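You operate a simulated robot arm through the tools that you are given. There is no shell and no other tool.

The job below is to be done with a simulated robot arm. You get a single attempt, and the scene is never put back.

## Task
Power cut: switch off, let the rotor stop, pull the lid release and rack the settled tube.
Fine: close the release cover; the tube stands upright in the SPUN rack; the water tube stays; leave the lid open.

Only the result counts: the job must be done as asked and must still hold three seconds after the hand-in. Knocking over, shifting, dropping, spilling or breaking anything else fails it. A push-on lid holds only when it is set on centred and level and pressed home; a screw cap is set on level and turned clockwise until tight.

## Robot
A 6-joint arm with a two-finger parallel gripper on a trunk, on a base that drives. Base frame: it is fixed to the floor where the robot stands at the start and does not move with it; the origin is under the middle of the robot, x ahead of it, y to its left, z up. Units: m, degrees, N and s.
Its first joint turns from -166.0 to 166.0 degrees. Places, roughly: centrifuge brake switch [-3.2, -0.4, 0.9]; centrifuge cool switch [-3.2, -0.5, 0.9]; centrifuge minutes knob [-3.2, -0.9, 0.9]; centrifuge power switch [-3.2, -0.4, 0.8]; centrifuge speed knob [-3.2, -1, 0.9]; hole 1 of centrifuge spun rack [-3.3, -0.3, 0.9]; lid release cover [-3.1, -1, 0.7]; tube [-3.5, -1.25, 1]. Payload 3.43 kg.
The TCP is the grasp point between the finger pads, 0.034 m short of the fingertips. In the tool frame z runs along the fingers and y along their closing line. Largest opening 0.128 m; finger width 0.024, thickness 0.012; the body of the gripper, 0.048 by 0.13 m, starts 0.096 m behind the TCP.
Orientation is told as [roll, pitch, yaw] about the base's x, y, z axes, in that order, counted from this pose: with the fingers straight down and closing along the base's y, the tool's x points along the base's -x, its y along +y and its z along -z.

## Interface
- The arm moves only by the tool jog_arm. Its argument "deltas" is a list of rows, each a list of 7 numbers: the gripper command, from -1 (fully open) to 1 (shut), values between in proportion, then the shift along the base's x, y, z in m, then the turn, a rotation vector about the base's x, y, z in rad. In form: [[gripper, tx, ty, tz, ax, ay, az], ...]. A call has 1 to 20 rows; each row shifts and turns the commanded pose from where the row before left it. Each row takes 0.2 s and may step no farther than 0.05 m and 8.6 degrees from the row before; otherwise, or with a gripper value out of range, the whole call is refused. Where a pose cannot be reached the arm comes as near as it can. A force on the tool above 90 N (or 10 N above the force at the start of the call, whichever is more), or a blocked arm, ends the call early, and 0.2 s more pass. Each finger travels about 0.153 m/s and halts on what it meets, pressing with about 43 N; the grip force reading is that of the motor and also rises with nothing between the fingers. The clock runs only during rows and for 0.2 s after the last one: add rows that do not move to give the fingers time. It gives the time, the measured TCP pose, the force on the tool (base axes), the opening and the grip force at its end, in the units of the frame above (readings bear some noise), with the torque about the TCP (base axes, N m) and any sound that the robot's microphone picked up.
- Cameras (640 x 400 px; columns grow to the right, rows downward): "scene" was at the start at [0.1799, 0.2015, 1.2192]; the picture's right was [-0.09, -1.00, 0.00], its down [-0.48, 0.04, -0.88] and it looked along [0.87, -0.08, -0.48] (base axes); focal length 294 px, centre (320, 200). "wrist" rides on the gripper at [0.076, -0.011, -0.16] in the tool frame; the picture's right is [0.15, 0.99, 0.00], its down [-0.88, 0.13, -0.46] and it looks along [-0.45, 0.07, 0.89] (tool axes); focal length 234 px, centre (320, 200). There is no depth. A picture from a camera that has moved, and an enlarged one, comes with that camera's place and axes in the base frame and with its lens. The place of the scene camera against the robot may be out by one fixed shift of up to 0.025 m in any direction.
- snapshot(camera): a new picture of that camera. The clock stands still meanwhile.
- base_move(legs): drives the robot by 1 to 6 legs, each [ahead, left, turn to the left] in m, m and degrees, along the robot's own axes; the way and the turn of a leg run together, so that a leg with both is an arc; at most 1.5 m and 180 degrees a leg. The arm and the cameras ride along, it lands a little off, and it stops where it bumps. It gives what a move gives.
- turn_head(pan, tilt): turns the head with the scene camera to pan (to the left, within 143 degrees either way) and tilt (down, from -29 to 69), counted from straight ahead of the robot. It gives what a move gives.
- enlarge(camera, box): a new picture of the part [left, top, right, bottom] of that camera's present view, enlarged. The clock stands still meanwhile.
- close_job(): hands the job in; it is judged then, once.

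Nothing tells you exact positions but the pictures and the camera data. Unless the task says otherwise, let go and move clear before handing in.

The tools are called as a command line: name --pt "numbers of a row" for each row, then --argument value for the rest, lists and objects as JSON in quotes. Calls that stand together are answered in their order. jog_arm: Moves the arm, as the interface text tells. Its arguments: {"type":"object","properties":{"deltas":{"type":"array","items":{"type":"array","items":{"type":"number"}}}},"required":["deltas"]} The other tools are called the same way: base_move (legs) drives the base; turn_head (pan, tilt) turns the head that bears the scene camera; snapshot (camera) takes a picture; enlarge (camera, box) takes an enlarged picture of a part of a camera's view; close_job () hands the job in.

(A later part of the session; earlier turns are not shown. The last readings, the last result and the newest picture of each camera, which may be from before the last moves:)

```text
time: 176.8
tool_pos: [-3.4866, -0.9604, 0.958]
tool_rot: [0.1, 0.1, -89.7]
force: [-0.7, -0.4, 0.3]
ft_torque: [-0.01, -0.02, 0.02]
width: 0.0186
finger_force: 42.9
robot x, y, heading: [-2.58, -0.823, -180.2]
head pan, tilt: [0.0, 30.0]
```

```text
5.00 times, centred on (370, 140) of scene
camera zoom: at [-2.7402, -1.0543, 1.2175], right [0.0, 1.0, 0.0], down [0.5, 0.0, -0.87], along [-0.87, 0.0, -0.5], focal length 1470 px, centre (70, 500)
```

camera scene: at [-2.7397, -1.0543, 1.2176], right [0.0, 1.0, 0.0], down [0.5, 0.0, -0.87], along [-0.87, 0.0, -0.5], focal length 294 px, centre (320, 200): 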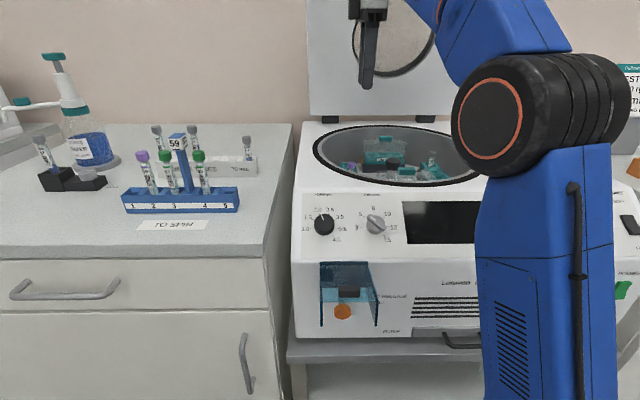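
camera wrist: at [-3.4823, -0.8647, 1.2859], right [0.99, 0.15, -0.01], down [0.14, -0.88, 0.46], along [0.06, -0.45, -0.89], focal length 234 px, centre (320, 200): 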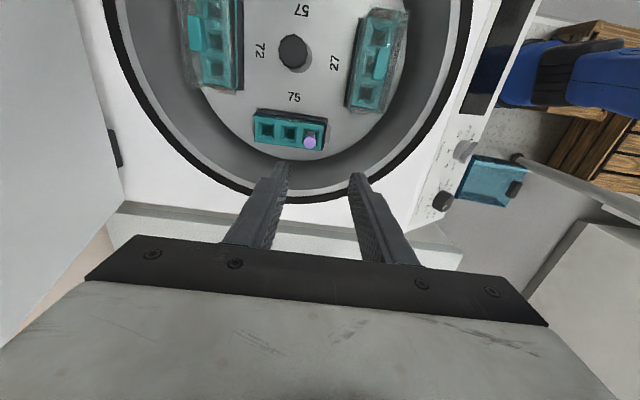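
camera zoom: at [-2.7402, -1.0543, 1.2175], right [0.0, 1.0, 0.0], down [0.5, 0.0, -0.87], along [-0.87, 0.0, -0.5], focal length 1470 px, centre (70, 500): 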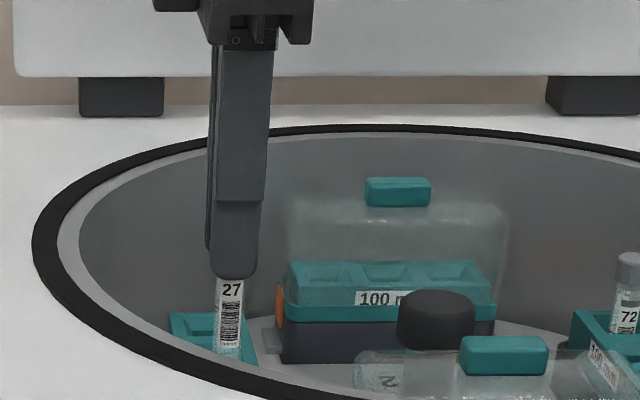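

Tube 27 (purple) rises with its cap. I'll lift it clear of the bowl.

jog_arm --pt "1 0 0 0.025 0 0 0" --pt "1 0 0 0.03 0 0 0" --pt "1 0.0 0 0.03 0 0 0" --pt "1 0.005 0 0.025 0 0 0" --pt "1 0.01 0.0 0.01 0 0 0"

snapshot --camera "scene"

enlarge --camera "scene" --box '[320, 80, 420, 180]'

```text
time: 178.0
tool_pos: [-3.4708, -0.9618, 1.0768]
tool_rot: [0.0, 0.0, -89.8]
force: [0.1, -0.3, 0.5]
ft_torque: [-0.01, -0.05, -0.02]
width: 0.0182
finger_force: 42.8
robot x, y, heading: [-2.5774, -0.8236, -179.7]
head pan, tilt: [0.0, 30.0]
```

```text
taken
camera scene: at [-2.7403, -1.0543, 1.2175], right [0.0, 1.0, 0.0], down [0.5, 0.0, -0.87], along [-0.87, 0.0, -0.5], focal length 294 px, centre (320, 200)
```

scene: 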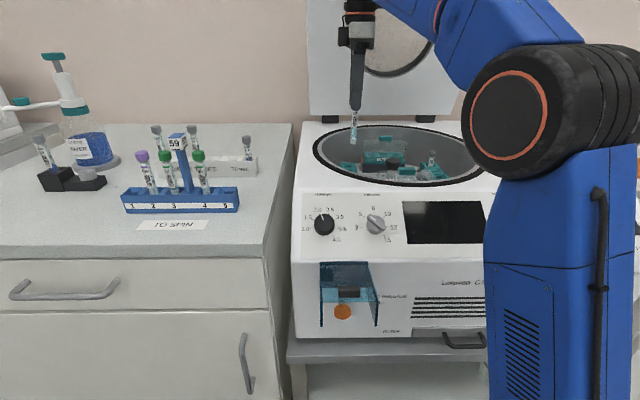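

```text
4.00 times, centred on (370, 130) of scene
camera zoom: at [-2.7403, -1.0543, 1.2175], right [0.0, 1.0, 0.0], down [0.5, 0.0, -0.87], along [-0.87, 0.0, -0.5], focal length 1176 px, centre (120, 480)
```

zoom: 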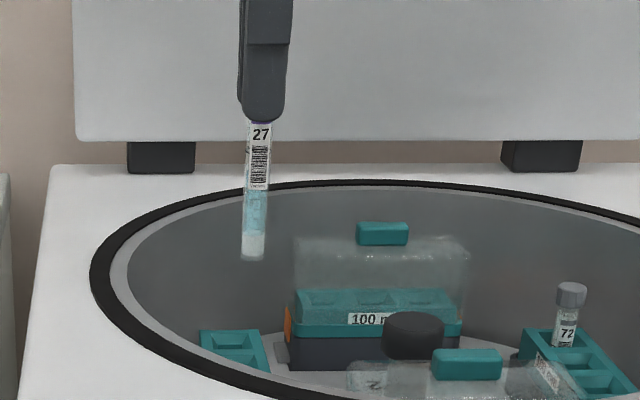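

The tube shows a white pellet under blue liquid: the settled tube. I'll draw it out toward the front and up, then look at the SPUN rack.

jog_arm --pt "1 0.03 0 0.012 0 0 0" --pt "1 0.04 0 0.012 0 0 0" --pt "1 0.04 0 0.012 0 0 0" --pt "1 0.04 0 0.012 0 0 0" --pt "1 0.04 0 0.012 0 0 0" --pt "1 0.04 0 0.012 0 0 0" --pt "1 0 0 0 0 0 0"

turn_head --pan -40 --tilt 25

snapshot --camera "scene"

```text
time: 179.6
tool_pos: [-3.2438, -0.9606, 1.1475]
tool_rot: [0.0, 0.0, -89.7]
force: [-0.1, -0.1, -0.4]
ft_torque: [0.0, -0.01, 0.0]
width: 0.0186
finger_force: 43.4
robot x, y, heading: [-2.5764, -0.8248, -179.8]
head pan, tilt: [0.0, 30.0]
```

```text
time: 180.7
tool_pos: [-3.2431, -0.9605, 1.1483]
tool_rot: [0.0, 0.0, -89.7]
force: [0.9, -0.5, -0.8]
ft_torque: [-0.01, -0.01, 0.01]
width: 0.018
finger_force: 42.7
robot x, y, heading: [-2.5788, -0.8224, -180.1]
head pan, tilt: [-40.0, 25.0]
```

```text
taken
camera scene: at [-2.7203, -0.9951, 1.2255], right [0.64, 0.77, 0.0], down [0.32, -0.27, -0.91], along [-0.7, 0.58, -0.42], focal length 294 px, centre (320, 200)
```

scene: 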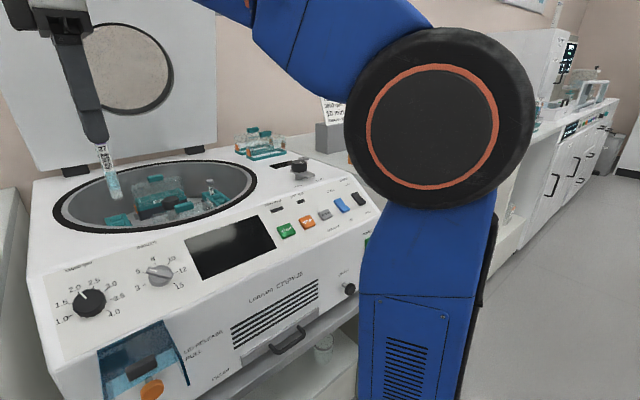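

The arm blocks the view. I'll back off slightly and drive right so the SPUN rack is ahead, carrying the tube at a safe height.

base_move --legs '[[-0.1, 0, 0], [0, -0.55, 0]]'

turn_head --pan 0 --tilt 25

snapshot --camera "scene"

snapshot --camera "wrist"

```text
time: 184.6
tool_pos: [-3.1417, -0.4086, 1.1492]
tool_rot: [0.1, 0.0, -89.9]
force: [-0.5, 0.1, -0.6]
ft_torque: [-0.03, -0.01, 0.0]
width: 0.0183
finger_force: 43.5
robot x, y, heading: [-2.4797, -0.2749, 180.0]
head pan, tilt: [-40.0, 25.0]
```

```text
time: 185.7
tool_pos: [-3.1427, -0.4097, 1.1478]
tool_rot: [0.0, 0.0, -90.0]
force: [0.2, -0.4, 0.4]
ft_torque: [0.03, -0.04, 0.02]
width: 0.0183
finger_force: 43.2
robot x, y, heading: [-2.4744, -0.2747, 179.8]
head pan, tilt: [0.0, 25.0]
```

```text
taken
camera scene: at [-2.6415, -0.5052, 1.2255], right [0.0, 1.0, 0.0], down [0.42, 0.0, -0.91], along [-0.91, 0.0, -0.42], focal length 294 px, centre (320, 200)
```

scene: 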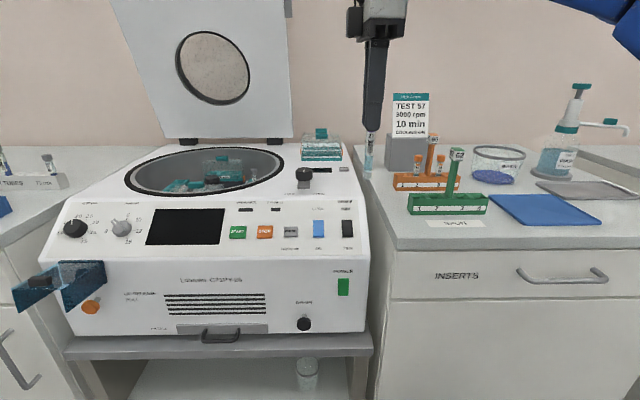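

```text
taken
camera wrist: at [-3.1532, -0.3339, 1.3084], right [0.99, 0.15, 0.0], down [0.13, -0.88, 0.46], along [0.07, -0.45, -0.89], focal length 234 px, centre (320, 200)
```

wrist: 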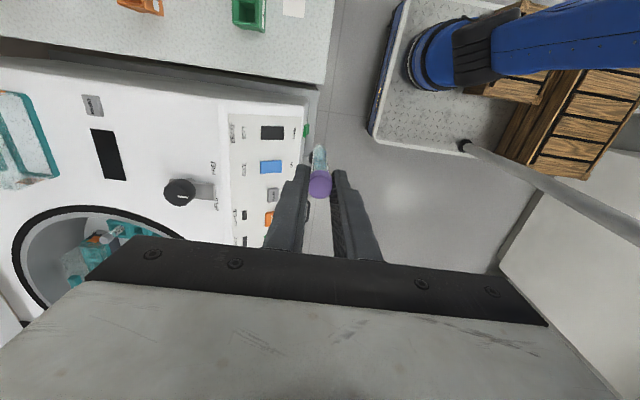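

Now the SPUN rack is in clear view; zooming in on it.

enlarge --camera "scene" --box '[380, 85, 520, 235]'

enlarge --camera "scene" --box '[400, 175, 500, 235]'

```text
2.67 times, centred on (450, 160) of scene
camera zoom: at [-2.6415, -0.5052, 1.2255], right [0.0, 1.0, 0.0], down [0.42, 0.0, -0.91], along [-0.91, 0.0, -0.42], focal length 784 px, centre (-27, 307)
```

zoom: 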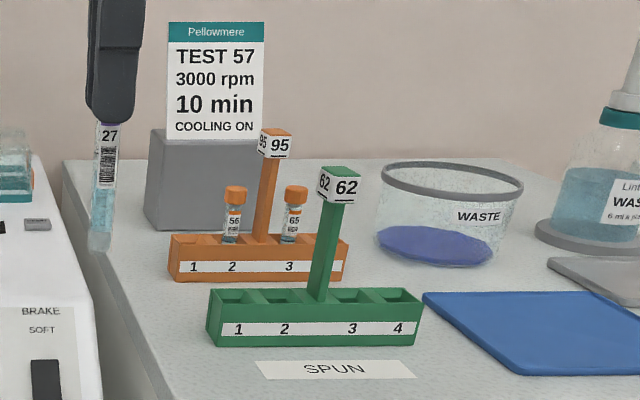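

```text
6.40 times, centred on (450, 205) of scene
camera zoom: at [-2.6415, -0.5052, 1.2255], right [0.0, 1.0, 0.0], down [0.42, 0.0, -0.91], along [-0.91, 0.0, -0.42], focal length 1882 px, centre (-512, 168)
```

zoom: 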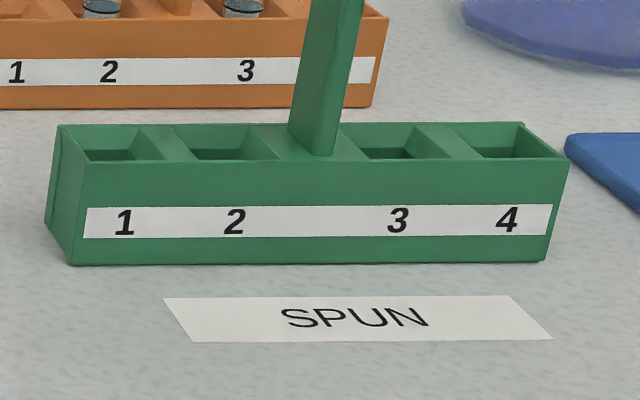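

The SPUN rack is a green four-place trough; hole 1 (left end, around (-3.35, -0.25)) is far from its sign post. I'll drive 10 cm closer and bring the tube and wrist camera toward it at height.

base_move --legs '[[0.1, 0, 0]]'

jog_arm --pt "1 -0.02 0.03 0.0 0 0 0" --pt "1 -0.025 0.03 0.0 0 0 0" --pt "1 -0.025 0.03 0.0 0 0 0" --pt "1 -0.02 0.02 0 0 0 0" --pt "1 0 0 0 0 0 0"

snapshot --camera "wrist"

snapshot --camera "scene"

```text
time: 186.8
tool_pos: [-3.2428, -0.4093, 1.1495]
tool_rot: [-0.1, 0.1, -89.8]
force: [0.3, 0.7, -0.4]
ft_torque: [0.0, 0.01, 0.01]
width: 0.0185
finger_force: 43.1
robot x, y, heading: [-2.5753, -0.276, 180.0]
head pan, tilt: [0.0, 25.0]
```

```text
time: 188.0
tool_pos: [-3.3326, -0.2988, 1.1485]
tool_rot: [0.0, 0.0, -89.8]
force: [0.9, 0.0, -0.5]
ft_torque: [0.02, -0.01, 0.0]
width: 0.0183
finger_force: 43.4
robot x, y, heading: [-2.5774, -0.2749, 179.6]
head pan, tilt: [0.0, 25.0]
```

```text
taken
camera wrist: at [-3.3438, -0.2238, 1.309], right [0.99, 0.15, 0.0], down [0.13, -0.88, 0.46], along [0.07, -0.45, -0.89], focal length 234 px, centre (320, 200)
```

wrist: 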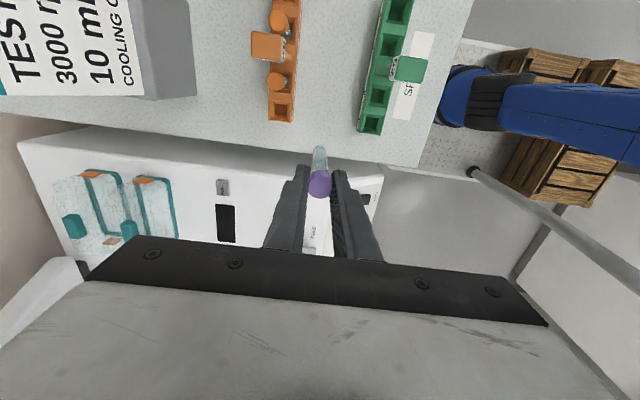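

```text
taken
camera scene: at [-2.7411, -0.505, 1.2255], right [0.0, 1.0, 0.0], down [0.42, 0.0, -0.91], along [-0.91, 0.0, -0.42], focal length 294 px, centre (320, 200)
```

scene: 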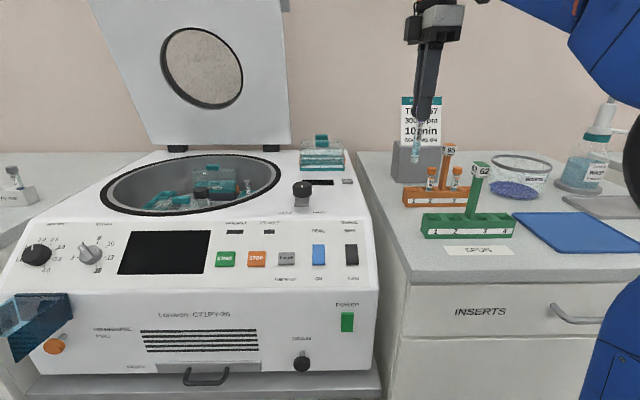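

enlarge --camera "wrist" --box '[290, 0, 450, 200]'

enlarge --camera "wrist" --box '[340, 60, 420, 150]'

enlarge --camera "scene" --box '[380, 90, 530, 260]'

```text
2.00 times, centred on (370, 100) of wrist
camera zoom: at [-3.3438, -0.2238, 1.309], right [0.99, 0.15, 0.0], down [0.13, -0.88, 0.46], along [0.07, -0.45, -0.89], focal length 468 px, centre (220, 400)
```

zoom: 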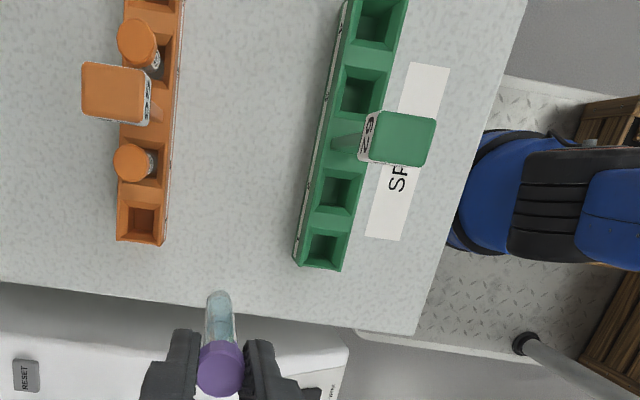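

```text
4.44 times, centred on (380, 105) of wrist
camera zoom: at [-3.3438, -0.2238, 1.309], right [0.99, 0.15, 0.0], down [0.13, -0.88, 0.46], along [0.07, -0.45, -0.89], focal length 1041 px, centre (53, 622)
```

zoom: 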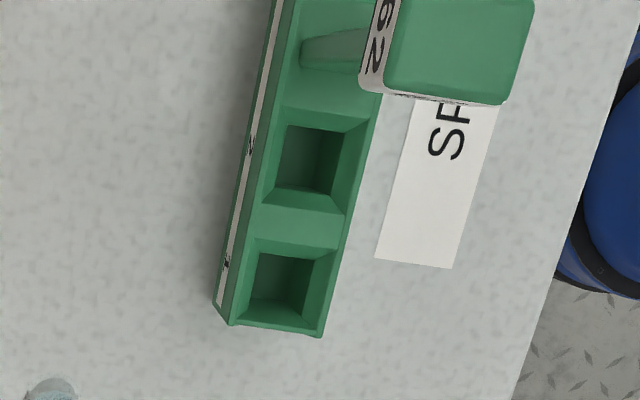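

```text
2.35 times, centred on (455, 175) of scene
camera zoom: at [-2.7411, -0.505, 1.2255], right [0.0, 1.0, 0.0], down [0.42, 0.0, -0.91], along [-0.91, 0.0, -0.42], focal length 692 px, centre (2, 259)
```

zoom: 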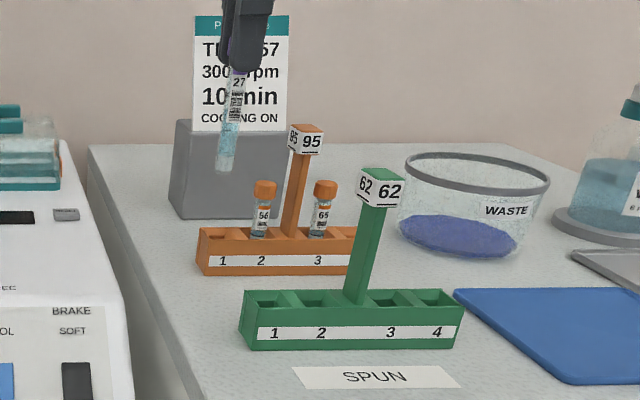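

From both cameras the rack top is at z about 0.942 and hole 1 is centred near (-3.254, -0.270). I'll bring the tube above it and check the alignment before lowering.

jog_arm --pt "1 0.026 0.009 0 0 0 0" --pt "1 0.026 0.01 0 0 0 0" --pt "1 0.0265 0.01 0 0 0 0" --pt "1 0 0 -0.03 0 0 0" --pt "1 0 0 0 0 0 0"

enlarge --camera "wrist" --box '[250, 60, 410, 220]'

enlarge --camera "scene" --box '[400, 100, 520, 250]'

```text
time: 189.2
tool_pos: [-3.2531, -0.271, 1.1181]
tool_rot: [0.0, 0.0, -89.8]
force: [0.5, 0.0, -0.4]
ft_torque: [0.02, 0.03, -0.03]
width: 0.0187
finger_force: 42.8
robot x, y, heading: [-2.5766, -0.2751, 179.9]
head pan, tilt: [0.0, 25.0]
```

```text
2.50 times, centred on (330, 140) of wrist
camera zoom: at [-3.264, -0.1953, 1.2783], right [0.99, 0.15, 0.0], down [0.13, -0.88, 0.46], along [0.07, -0.45, -0.89], focal length 585 px, centre (295, 350)
```

zoom: 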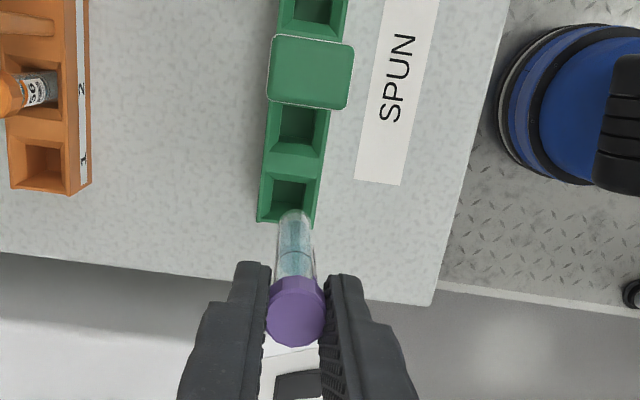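

```text
2.67 times, centred on (460, 175) of scene
camera zoom: at [-2.7411, -0.505, 1.2255], right [0.0, 1.0, 0.0], down [0.42, 0.0, -0.91], along [-0.91, 0.0, -0.42], focal length 784 px, centre (-53, 267)
```

zoom: 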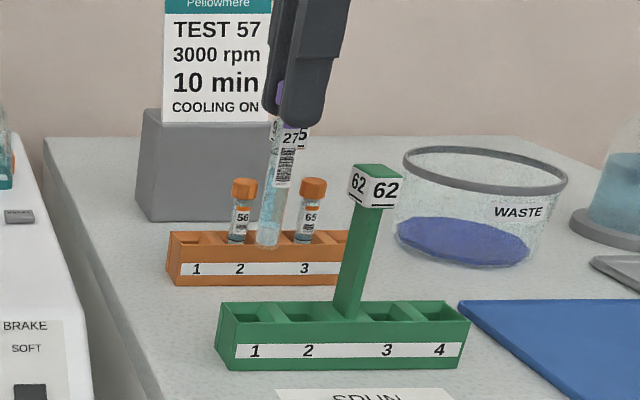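

enlarge --camera "wrist" --box '[285, 90, 365, 170]'

enlarge --camera "scene" --box '[430, 140, 500, 245]'

```text
5.00 times, centred on (325, 130) of wrist
camera zoom: at [-3.264, -0.1953, 1.2783], right [0.99, 0.15, 0.0], down [0.13, -0.88, 0.46], along [0.07, -0.45, -0.89], focal length 1171 px, centre (295, 550)
```

zoom: 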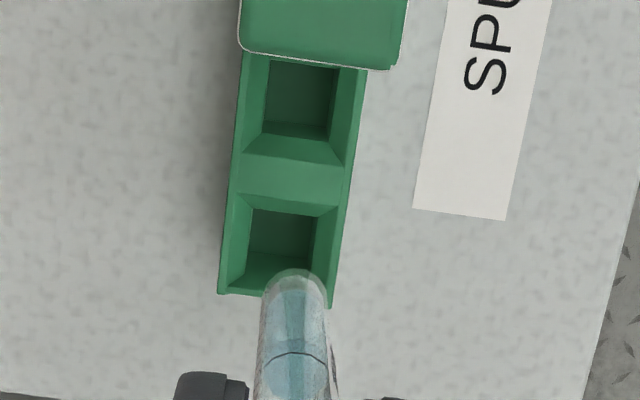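

```text
3.81 times, centred on (465, 192) of scene
camera zoom: at [-2.7411, -0.505, 1.2255], right [0.0, 1.0, 0.0], down [0.42, 0.0, -0.91], along [-0.91, 0.0, -0.42], focal length 1120 px, centre (-232, 229)
```

zoom: 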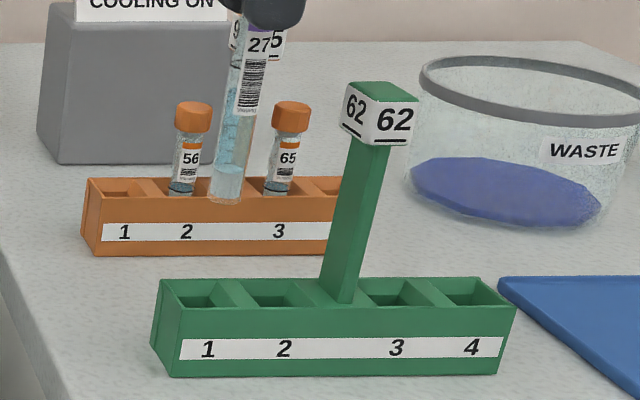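

Hole 1 and the tube agree within 3 mm. I'll shift 3 mm in x and lower to just above the rack.

jog_arm --pt "1 -0.003 0 -0.01 0 0 0" --pt "1 0 0 -0.015 0 0 0" --pt "1 0 0 -0.015 0 0 0" --pt "1 0 0 0 0 0 0"

enlarge --camera "wrist" --box '[285, 100, 365, 180]'

enlarge --camera "scene" --box '[430, 140, 500, 245]'

```text
time: 190.2
tool_pos: [-3.2565, -0.2699, 1.0787]
tool_rot: [-0.1, 0.1, -89.8]
force: [-0.2, 0.3, 1.2]
ft_torque: [-0.01, -0.02, -0.02]
width: 0.0185
finger_force: 42.7
robot x, y, heading: [-2.5789, -0.2749, 180.1]
head pan, tilt: [0.0, 25.0]
```

```text
5.00 times, centred on (325, 140) of wrist
camera zoom: at [-3.2672, -0.1949, 1.238], right [0.99, 0.15, 0.0], down [0.13, -0.88, 0.46], along [0.07, -0.45, -0.89], focal length 1171 px, centre (295, 500)
```

zoom: 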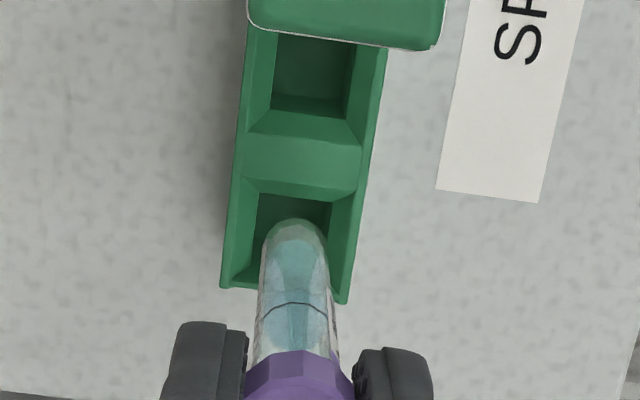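

```text
3.81 times, centred on (465, 192) of scene
camera zoom: at [-2.741, -0.505, 1.2255], right [0.0, 1.0, 0.0], down [0.42, 0.0, -0.91], along [-0.91, 0.0, -0.42], focal length 1120 px, centre (-232, 229)
```

zoom: 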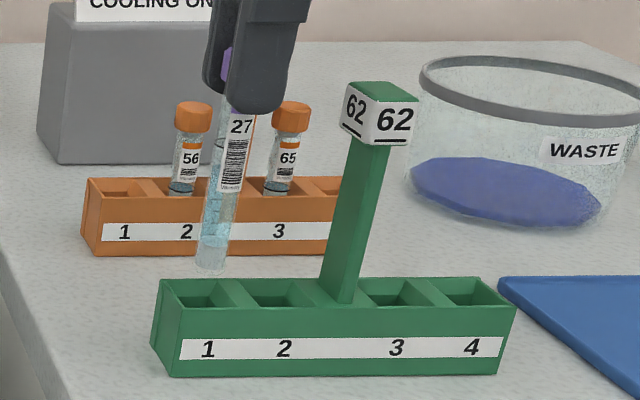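

Aligned. Lowering the tube into hole 1 in small steps, watching for contact.

jog_arm --pt "1 0 -0.0005 -0.01 0 0 0" --pt "1 0 0 -0.01 0 0 0" --pt "1 0 0 -0.008 0 0 0"

enlarge --camera "scene" --box '[430, 140, 500, 245]'

enlarge --camera "wrist" --box '[285, 100, 365, 180]'

```text
time: 191.0
tool_pos: [-3.2576, -0.2707, 1.0496]
tool_rot: [0.0, 0.0, -89.7]
force: [-0.4, -0.2, -0.4]
ft_torque: [-0.03, 0.02, -0.01]
width: 0.0184
finger_force: 43.1
robot x, y, heading: [-2.579, -0.2763, 179.9]
head pan, tilt: [0.0, 25.0]
```

```text
3.81 times, centred on (465, 192) of scene
camera zoom: at [-2.7411, -0.505, 1.2255], right [0.0, 1.0, 0.0], down [0.42, 0.0, -0.91], along [-0.91, 0.0, -0.42], focal length 1120 px, centre (-232, 229)
```

zoom: 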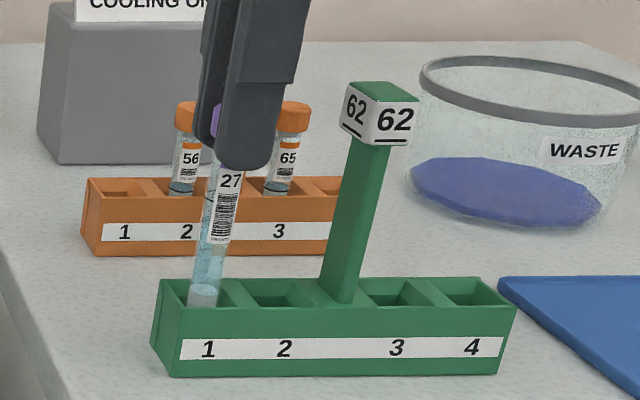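

```text
5.00 times, centred on (325, 140) of wrist
camera zoom: at [-3.2673, -0.1951, 1.2102], right [0.99, 0.15, 0.0], down [0.13, -0.88, 0.46], along [0.07, -0.45, -0.89], focal length 1171 px, centre (295, 500)
```

zoom: 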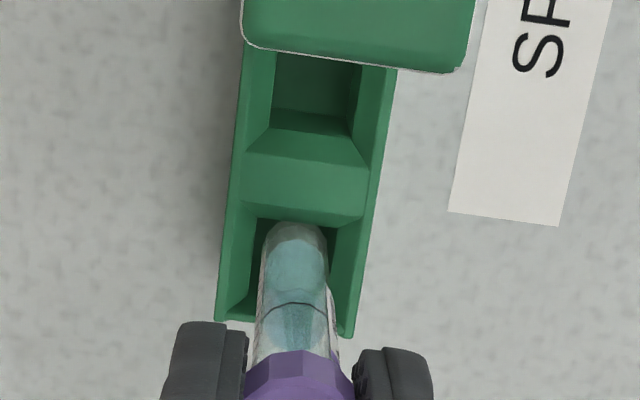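

The tube bottom is entering hole 1 without contact. Lowering further.

jog_arm --pt "1 0 0 -0.006 0 0 0" --pt "1 0 0 -0.005 0 0 0" --pt "1 0 0 -0.004 0 0 0"

enlarge --camera "scene" --box '[430, 140, 500, 245]'

enlarge --camera "wrist" --box '[285, 100, 365, 180]'

```text
time: 191.8
tool_pos: [-3.2558, -0.2704, 1.0349]
tool_rot: [0.0, 0.1, -89.8]
force: [0.6, -0.4, 0.2]
ft_torque: [0.05, -0.04, 0.01]
width: 0.0185
finger_force: 42.9
robot x, y, heading: [-2.5756, -0.2763, 179.7]
head pan, tilt: [0.0, 25.0]
```

```text
3.81 times, centred on (465, 192) of scene
camera zoom: at [-2.7411, -0.505, 1.2255], right [0.0, 1.0, 0.0], down [0.42, 0.0, -0.91], along [-0.91, 0.0, -0.42], focal length 1120 px, centre (-232, 229)
```

zoom: 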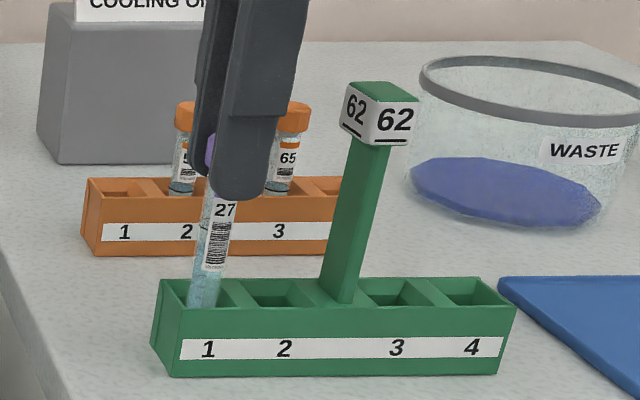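

```text
5.00 times, centred on (325, 140) of wrist
camera zoom: at [-3.2674, -0.1953, 1.1948], right [0.99, 0.15, 0.0], down [0.13, -0.88, 0.46], along [0.07, -0.45, -0.89], focal length 1171 px, centre (295, 500)
```

zoom: 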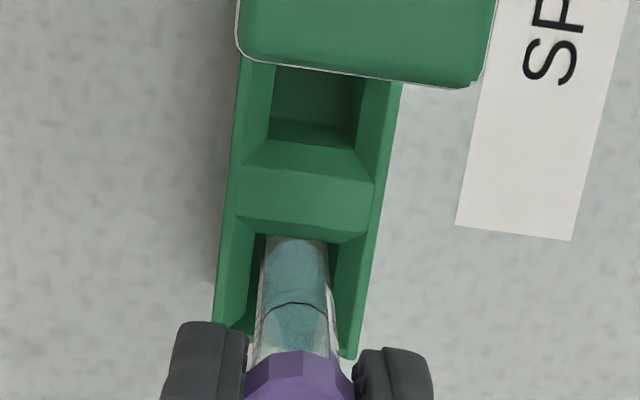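

In the hole and free. Continuing down in fine steps until it rests.

jog_arm --pt "1 0 0 -0.003 0 0 0" --pt "1 0 0 -0.003 0 0 0"

jog_arm --pt "1 0 0 -0.002 0 0 0" --pt "1 0 0 -0.002 0 0 0"

enlarge --camera "scene" --box '[430, 140, 500, 245]'

```text
time: 192.4
tool_pos: [-3.2566, -0.271, 1.0289]
tool_rot: [0.1, 0.0, -89.8]
force: [-0.4, 0.1, -0.3]
ft_torque: [-0.02, 0.0, 0.0]
width: 0.0184
finger_force: 43.5
robot x, y, heading: [-2.5768, -0.276, 179.8]
head pan, tilt: [0.0, 25.0]
```

```text
time: 193.0
tool_pos: [-3.2563, -0.2709, 1.0278]
tool_rot: [-0.1, -0.1, -89.8]
force: [-0.1, -0.2, 32.1]
ft_torque: [0.06, 0.08, 0.01]
width: 0.0184
finger_force: 43.7
robot x, y, heading: [-2.5786, -0.2728, 180.0]
head pan, tilt: [0.0, 25.0]
```

```text
3.81 times, centred on (465, 192) of scene
camera zoom: at [-2.7402, -0.505, 1.2256], right [0.0, 1.0, 0.0], down [0.42, 0.0, -0.91], along [-0.91, 0.0, -0.42], focal length 1120 px, centre (-232, 229)
```

zoom: 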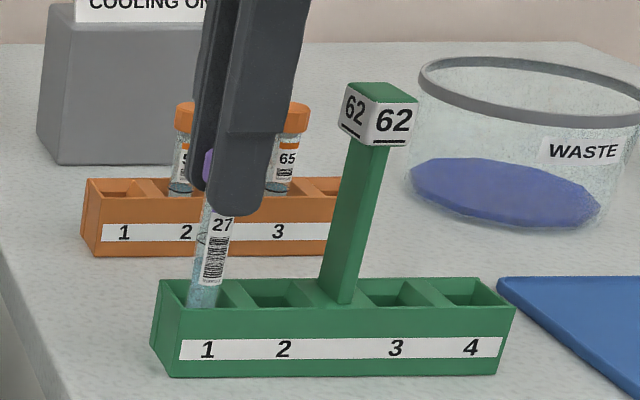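

It has touched the floor of the hole. I'll relieve the load 2 mm, open gently and watch that the tube stays upright.

jog_arm --pt "1 0 0 0.002 0 0 0" --pt "0.6 0 0 0 0 0 0" --pt "0.4 0 0 0 0 0 0" --pt "0.3 0 0 0 0 0 0"

enlarge --camera "scene" --box '[430, 140, 500, 245]'

enlarge --camera "wrist" --box '[250, 100, 410, 240]'

```text
time: 194.0
tool_pos: [-3.2572, -0.2714, 1.0277]
tool_rot: [0.0, 0.0, -89.8]
force: [-0.3, 0.1, 0.8]
ft_torque: [-0.01, 0.01, -0.01]
width: 0.0446
finger_force: 0.0
robot x, y, heading: [-2.5781, -0.2753, 179.9]
head pan, tilt: [0.0, 25.0]
```

```text
3.81 times, centred on (465, 192) of scene
camera zoom: at [-2.7411, -0.505, 1.2255], right [0.0, 1.0, 0.0], down [0.42, 0.0, -0.91], along [-0.91, 0.0, -0.42], focal length 1120 px, centre (-232, 229)
```

zoom: 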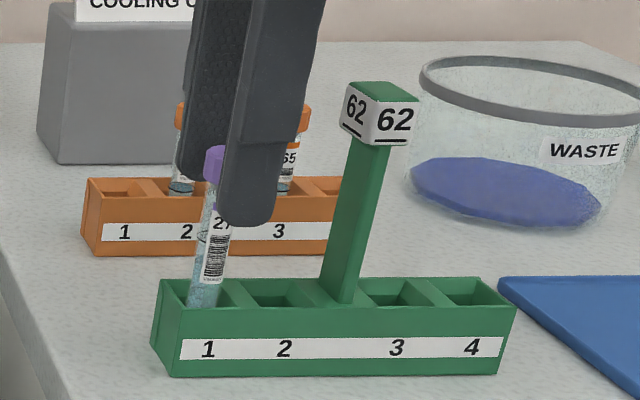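

```text
2.86 times, centred on (330, 170) of wrist
camera zoom: at [-3.2674, -0.1954, 1.1872], right [0.99, 0.15, 0.0], down [0.13, -0.88, 0.46], along [0.07, -0.45, -0.89], focal length 669 px, centre (291, 286)
```

zoom: 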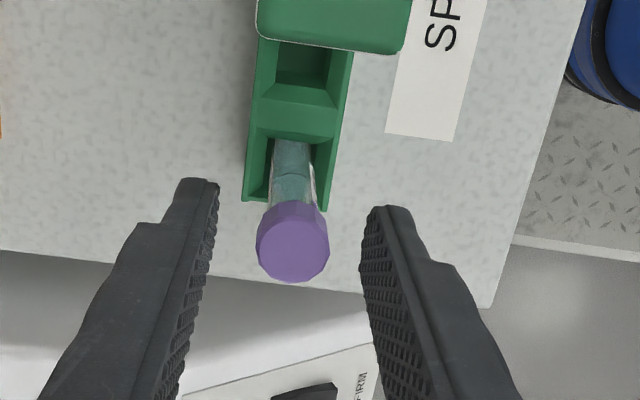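

The tube stands by itself in hole 1. Rising straight up clear of it.

jog_arm --pt "0.3 0 0 0.02 0 0 0" --pt "0.3 0 0 0.03 0 0 0" --pt "0.3 0 0 0.04 0 0 0" --pt "0.3 0 0 0.04 0 0 0" --pt "0.3 0.02 -0.01 0.0 0 0 0" --pt "0.3 0.04 -0.02 0.0 0 0 0" --pt "0.3 0.04 -0.02 0.0 0 0 0"

enlarge --camera "scene" --box '[400, 110, 520, 250]'

snapshot --camera "scene"

```text
time: 195.6
tool_pos: [-3.1574, -0.3221, 1.1564]
tool_rot: [0.2, -0.1, -89.8]
force: [-0.6, -0.5, -1.0]
ft_torque: [0.01, -0.05, 0.02]
width: 0.0449
finger_force: 0.0
robot x, y, heading: [-2.5809, -0.2745, 180.0]
head pan, tilt: [0.0, 25.0]
```

```text
2.86 times, centred on (460, 180) of scene
camera zoom: at [-2.7415, -0.5051, 1.2254], right [0.0, 1.0, 0.0], down [0.42, 0.0, -0.91], along [-0.91, 0.0, -0.42], focal length 840 px, centre (-80, 257)
```

zoom: 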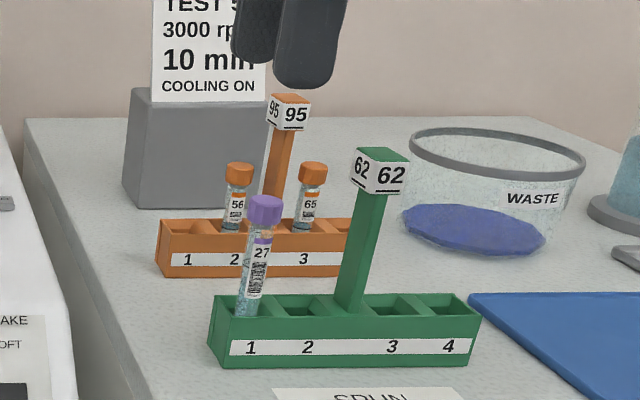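

```text
taken
camera scene: at [-2.7415, -0.5051, 1.2254], right [0.0, 1.0, 0.0], down [0.42, 0.0, -0.91], along [-0.91, 0.0, -0.42], focal length 294 px, centre (320, 200)
```

scene: 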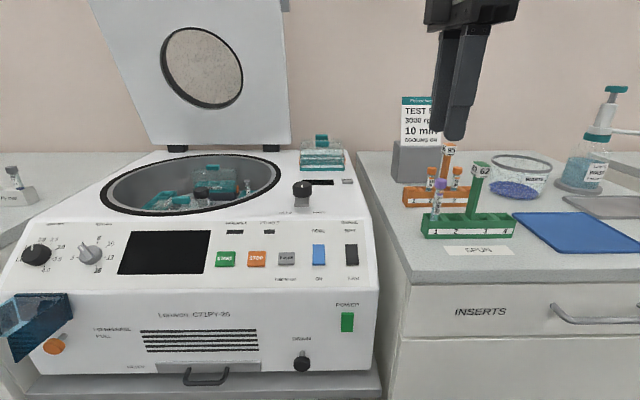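

Tube 27 stands upright in SPUN hole 1. Remaining: close the release cover. I'll drive back in front of it.

base_move --legs '[[-0.25, 0, 0], [0, 0.68, 0]]'

turn_head --pan 0 --tilt 30

snapshot --camera "scene"

```text
time: 200.8
tool_pos: [-2.91, -1.0068, 1.1567]
tool_rot: [0.0, 0.1, -89.8]
force: [-0.3, 0.4, 0.8]
ft_torque: [0.04, 0.02, 0.02]
width: 0.0448
finger_force: 0.1
robot x, y, heading: [-2.3305, -0.9588, 180.1]
head pan, tilt: [0.0, 25.0]
```

```text
time: 201.5
tool_pos: [-2.9092, -1.0067, 1.1573]
tool_rot: [-0.1, 0.0, -89.7]
force: [-0.6, -0.8, 0.7]
ft_torque: [0.04, -0.02, 0.01]
width: 0.0448
finger_force: 0.1
robot x, y, heading: [-2.3294, -0.9612, 180.0]
head pan, tilt: [0.0, 30.0]
```

```text
taken
camera scene: at [-2.4915, -1.1903, 1.2176], right [0.0, 1.0, 0.0], down [0.5, 0.0, -0.87], along [-0.87, 0.0, -0.5], focal length 294 px, centre (320, 200)
```

scene: 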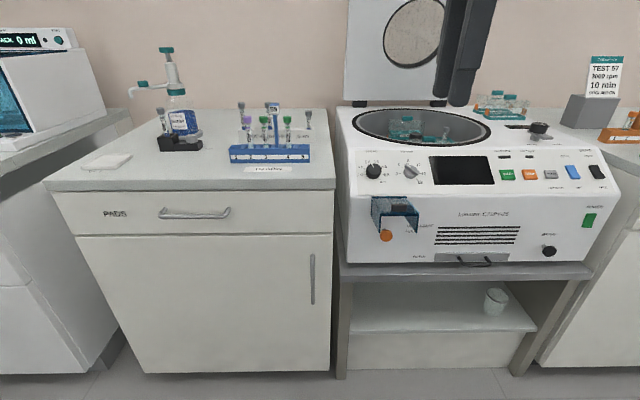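

jog_arm --pt "1 -0.0255 0.001 -0.036 0 0.1122 0" --pt "1 -0.0255 0.001 -0.036 0 0.1122 0" --pt "1 -0.0255 0.001 -0.036 0 0.1122 0" --pt "1 -0.0255 0.001 -0.036 0 0.1122 0" --pt "1 -0.0255 0.001 -0.035 0 0.1122 0" --pt "1 -0.0255 0 -0.035 0 0.1122 0" --pt "1 -0.0255 0 -0.035 0 0.1122 0" --pt "1 0 0 0 0 0 0"

enlarge --camera "scene" --box '[340, 150, 480, 260]'

snapshot --camera "wrist"

```text
time: 203.3
tool_pos: [-3.0867, -1.0015, 0.9069]
tool_rot: [-45.0, 0.1, -89.9]
force: [0.5, -0.4, -0.2]
ft_torque: [0.0, -0.01, 0.01]
width: 0.0
finger_force: 32.8
robot x, y, heading: [-2.3269, -0.9602, 179.7]
head pan, tilt: [0.0, 30.0]
```

```text
3.64 times, centred on (410, 205) of scene
camera zoom: at [-2.4915, -1.1902, 1.2175], right [0.0, 1.0, 0.0], down [0.5, 0.0, -0.87], along [-0.87, 0.0, -0.5], focal length 1069 px, centre (-7, 182)
```

zoom: 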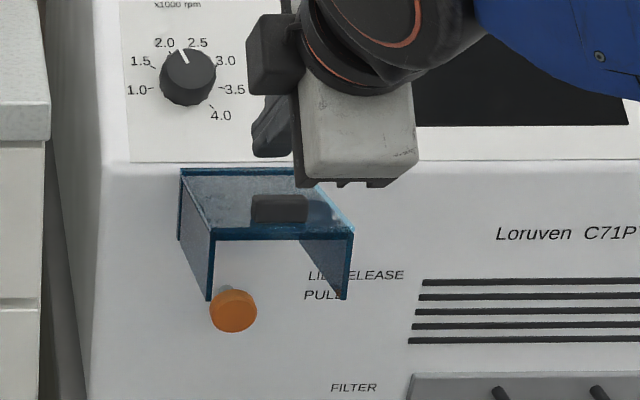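

```text
taken
camera wrist: at [-2.9813, -0.926, 1.0279], right [0.7, 0.15, -0.7], down [0.42, -0.88, 0.23], along [-0.58, -0.45, -0.68], focal length 234 px, centre (320, 200)
```

wrist: 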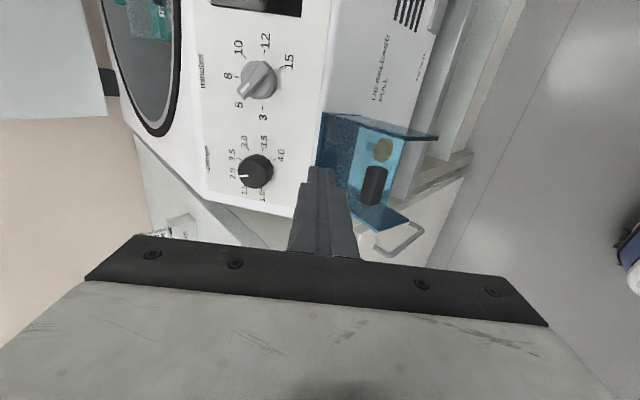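

The fingertip is over the plate, on the hinge side of the lip. I'll press down and follow the cover's arc.

jog_arm --pt "1 -0.006 0 -0.02 0 0 0" --pt "1 -0.003 0 -0.012 0 0 0" --pt "1 0 0 -0.008 0 0 0" --pt "1 0.003 0 -0.006 0 0 0"

enlarge --camera "scene" --box '[340, 150, 480, 260]'

```text
time: 204.3
tool_pos: [-3.0928, -1.0012, 0.861]
tool_rot: [-45.0, 0.1, -89.9]
force: [1.0, 0.8, 1.3]
ft_torque: [-0.01, -0.03, -0.02]
width: 0.0001
finger_force: 32.6
robot x, y, heading: [-2.3259, -0.9617, 179.7]
head pan, tilt: [0.0, 30.0]
```

```text
3.64 times, centred on (410, 205) of scene
camera zoom: at [-2.4913, -1.1902, 1.2175], right [0.0, 1.0, 0.0], down [0.5, 0.0, -0.87], along [-0.87, 0.0, -0.5], focal length 1069 px, centre (-7, 182)
```

zoom: 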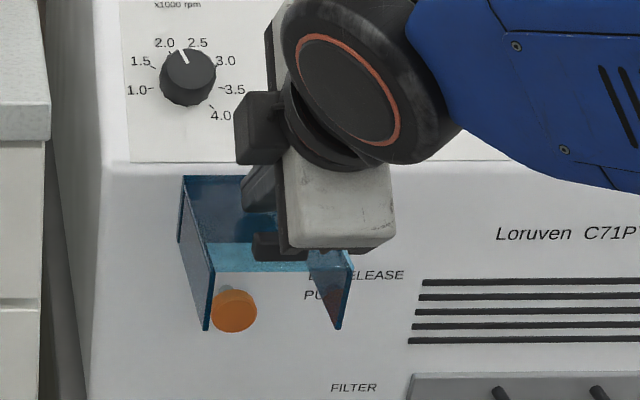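

The cover is turning down. Continuing along the arc.

jog_arm --pt "1 0.008 0 -0.0105 0 0 0" --pt "1 0.006 0 -0.011 0 0 0" --pt "1 0.004 0 -0.011 0 0 0" --pt "1 0.002 0 -0.011 0 0 0"

enlarge --camera "scene" --box '[340, 150, 480, 260]'

snapshot --camera "wrist"

```text
time: 205.3
tool_pos: [-3.0743, -1.0022, 0.8195]
tool_rot: [-44.9, 0.2, -89.8]
force: [0.6, 1.1, 0.0]
ft_torque: [-0.01, -0.01, -0.04]
width: 0.0
finger_force: 32.7
robot x, y, heading: [-2.3305, -0.962, 179.9]
head pan, tilt: [0.0, 30.0]
```

```text
3.64 times, centred on (410, 205) of scene
camera zoom: at [-2.4915, -1.1903, 1.2175], right [0.0, 1.0, 0.0], down [0.5, 0.0, -0.87], along [-0.87, 0.0, -0.5], focal length 1069 px, centre (-7, 182)
```

zoom: 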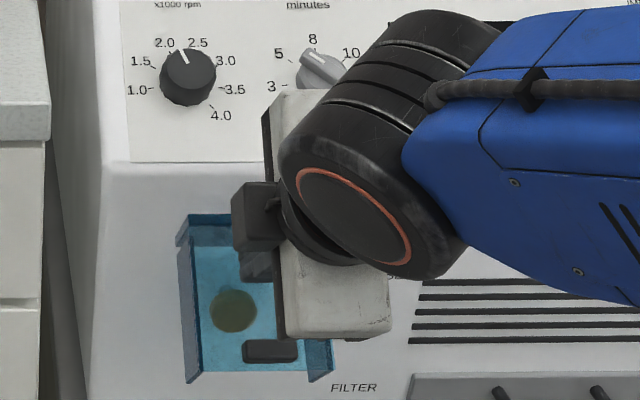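

```text
taken
camera wrist: at [-2.968, -0.9266, 0.9393], right [0.7, 0.15, -0.7], down [0.42, -0.88, 0.23], along [-0.58, -0.45, -0.68], focal length 234 px, centre (320, 200)
```

wrist: 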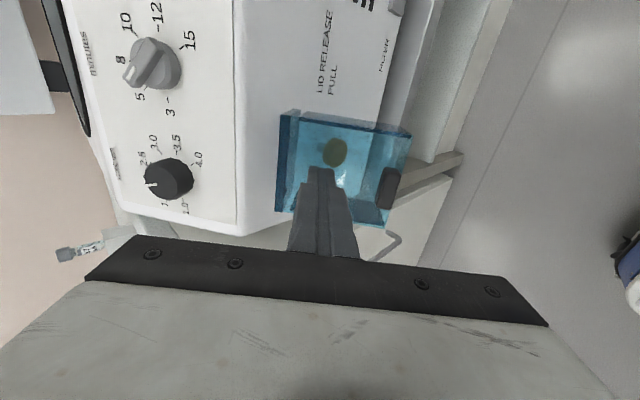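

Nearly down. I'll go lower in front of it, then press it home inward.

jog_arm --pt "1 0.003 0 -0.012 0 0 0" --pt "1 0.002 0 -0.012 0 0 0" --pt "1 0 0 -0.012 0 0 0" --pt "1 -0.004 0 -0.008 0 0 0"

enlarge --camera "scene" --box '[340, 150, 480, 260]'

enlarge --camera "wrist" --box '[220, 80, 460, 260]'

```text
time: 206.3
tool_pos: [-3.0725, -1.0012, 0.7743]
tool_rot: [-45.0, 0.3, -89.9]
force: [-0.3, 0.0, -0.4]
ft_torque: [-0.03, 0.0, 0.02]
width: 0.0
finger_force: 33.5
robot x, y, heading: [-2.3256, -0.9568, 179.9]
head pan, tilt: [0.0, 30.0]
```

```text
3.64 times, centred on (410, 205) of scene
camera zoom: at [-2.4915, -1.1903, 1.2175], right [0.0, 1.0, 0.0], down [0.5, 0.0, -0.87], along [-0.87, 0.0, -0.5], focal length 1069 px, centre (-7, 182)
```

zoom: 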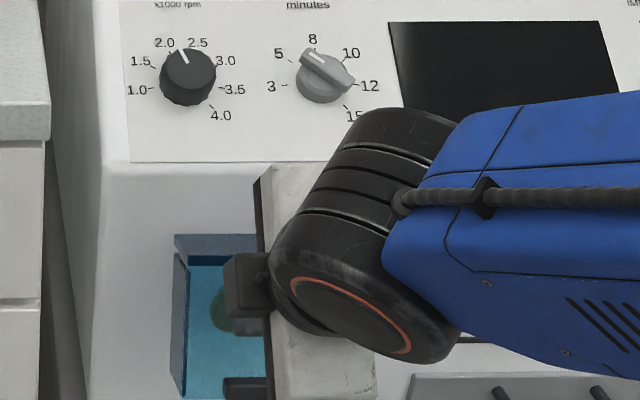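

```text
2.22 times, centred on (340, 170) of wrist
camera zoom: at [-2.9668, -0.9263, 0.8951], right [0.7, 0.15, -0.7], down [0.42, -0.88, 0.23], along [-0.58, -0.45, -0.68], focal length 520 px, centre (276, 267)
```

zoom: 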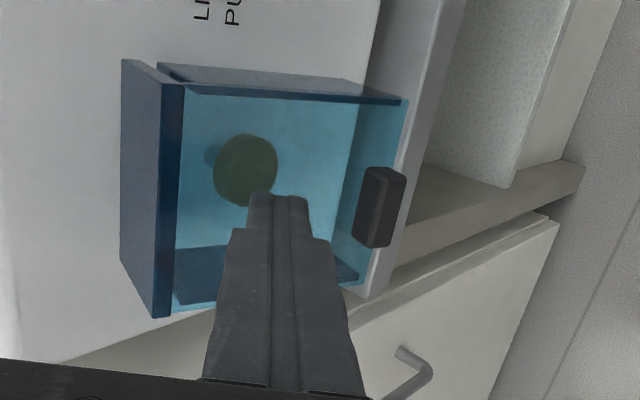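

Almost shut. I'll lower a bit more and press inward gently until I feel it seat.

jog_arm --pt "1 0 0 -0.012 0 0 0" --pt "1 -0.003 0 -0.008 0 0 0" --pt "1 -0.004 0 0 0 0 0" --pt "1 -0.003 0 0 0 0 0"

enlarge --camera "wrist" --box '[220, 80, 460, 260]'

```text
time: 207.3
tool_pos: [-3.0837, -1.0016, 0.756]
tool_rot: [-45.0, 0.2, -89.9]
force: [3.2, -1.3, -0.1]
ft_torque: [-0.02, -0.04, 0.07]
width: 0.0
finger_force: 33.0
robot x, y, heading: [-2.33, -0.9615, 179.8]
head pan, tilt: [0.0, 30.0]
```

```text
2.22 times, centred on (340, 170) of wrist
camera zoom: at [-2.9772, -0.9263, 0.876], right [0.7, 0.15, -0.7], down [0.42, -0.88, 0.23], along [-0.58, -0.45, -0.68], focal length 520 px, centre (276, 267)
```

zoom: 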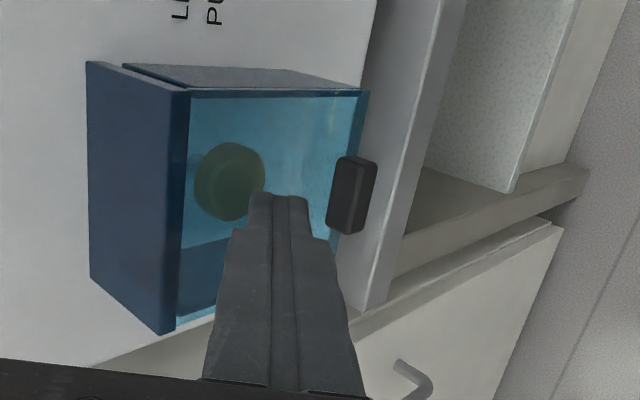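

jog_arm --pt "1 -0.003 0 0 0 0 0" --pt "1 -0.002 0 0 0 0 0"

enlarge --camera "wrist" --box '[220, 80, 460, 260]'

```text
time: 207.9
tool_pos: [-3.0852, -1.0021, 0.7537]
tool_rot: [-44.9, 0.2, -90.0]
force: [70.1, -3.7, 4.3]
ft_torque: [-0.09, -1.07, 0.38]
width: 0.0001
finger_force: 33.6
robot x, y, heading: [-2.3313, -0.9622, 179.8]
head pan, tilt: [0.0, 30.0]
```

```text
2.22 times, centred on (340, 170) of wrist
camera zoom: at [-2.979, -0.9265, 0.8755], right [0.7, 0.15, -0.7], down [0.42, -0.88, 0.23], along [-0.58, -0.45, -0.68], focal length 520 px, centre (276, 267)
```

zoom: 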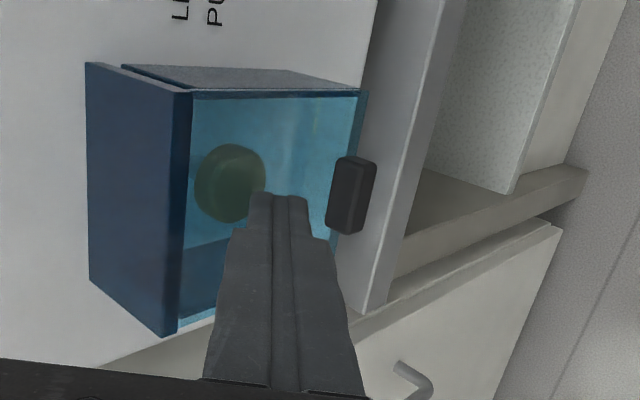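

It's firmly seated (70 N). Backing away and checking everything.

jog_arm --pt "1 0.01 0 0 0 0 0" --pt "1 0.03 0 0 0 0 0" --pt "1 0.04 0 0.01 0 0 0" --pt "1 0.04 0 0.03 0 -0.1 0" --pt "1 0.02 0 0.04 0 -0.14 0" --pt "1 0.0 0 0.045 0 -0.14 0" --pt "1 0 0 0.045 0 -0.14 0" --pt "1 0 0 0.045 0 -0.14 0" --pt "1 0 0 0.045 0 -0.1 0"

snapshot --camera "scene"

enlarge --camera "scene" --box '[330, 170, 470, 270]'

```text
time: 209.9
tool_pos: [-2.9481, -1.0024, 1.0147]
tool_rot: [-1.5, 0.0, -89.7]
force: [-0.5, 0.1, 0.1]
ft_torque: [-0.04, 0.05, -0.01]
width: 0.0
finger_force: 32.8
robot x, y, heading: [-2.3318, -0.9615, 179.4]
head pan, tilt: [0.0, 30.0]
```

```text
taken
camera scene: at [-2.4913, -1.1902, 1.2175], right [0.0, 1.0, 0.0], down [0.5, 0.0, -0.87], along [-0.87, 0.0, -0.5], focal length 294 px, centre (320, 200)
```

scene: 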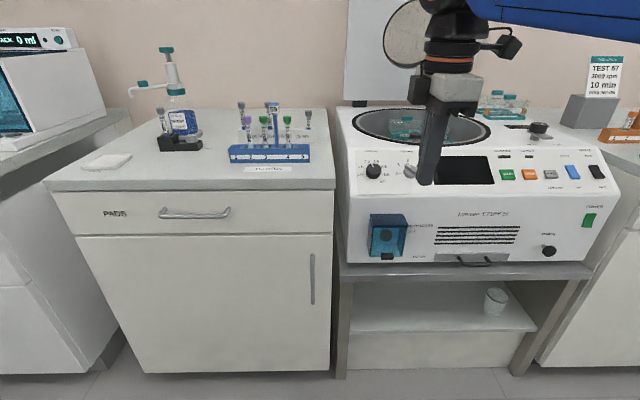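

```text
4.00 times, centred on (400, 220) of scene
camera zoom: at [-2.4913, -1.1902, 1.2175], right [0.0, 1.0, 0.0], down [0.5, 0.0, -0.87], along [-0.87, 0.0, -0.5], focal length 1176 px, centre (0, 120)
```

zoom: 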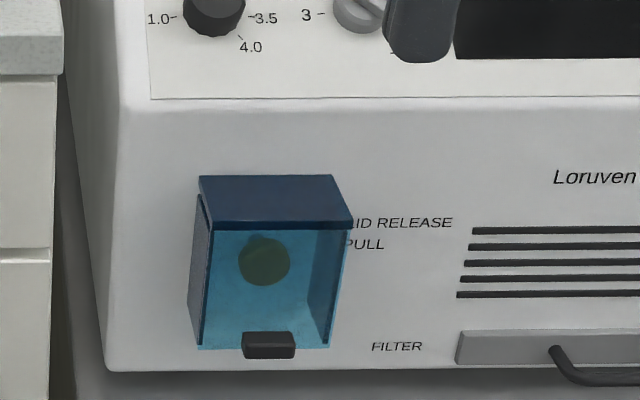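

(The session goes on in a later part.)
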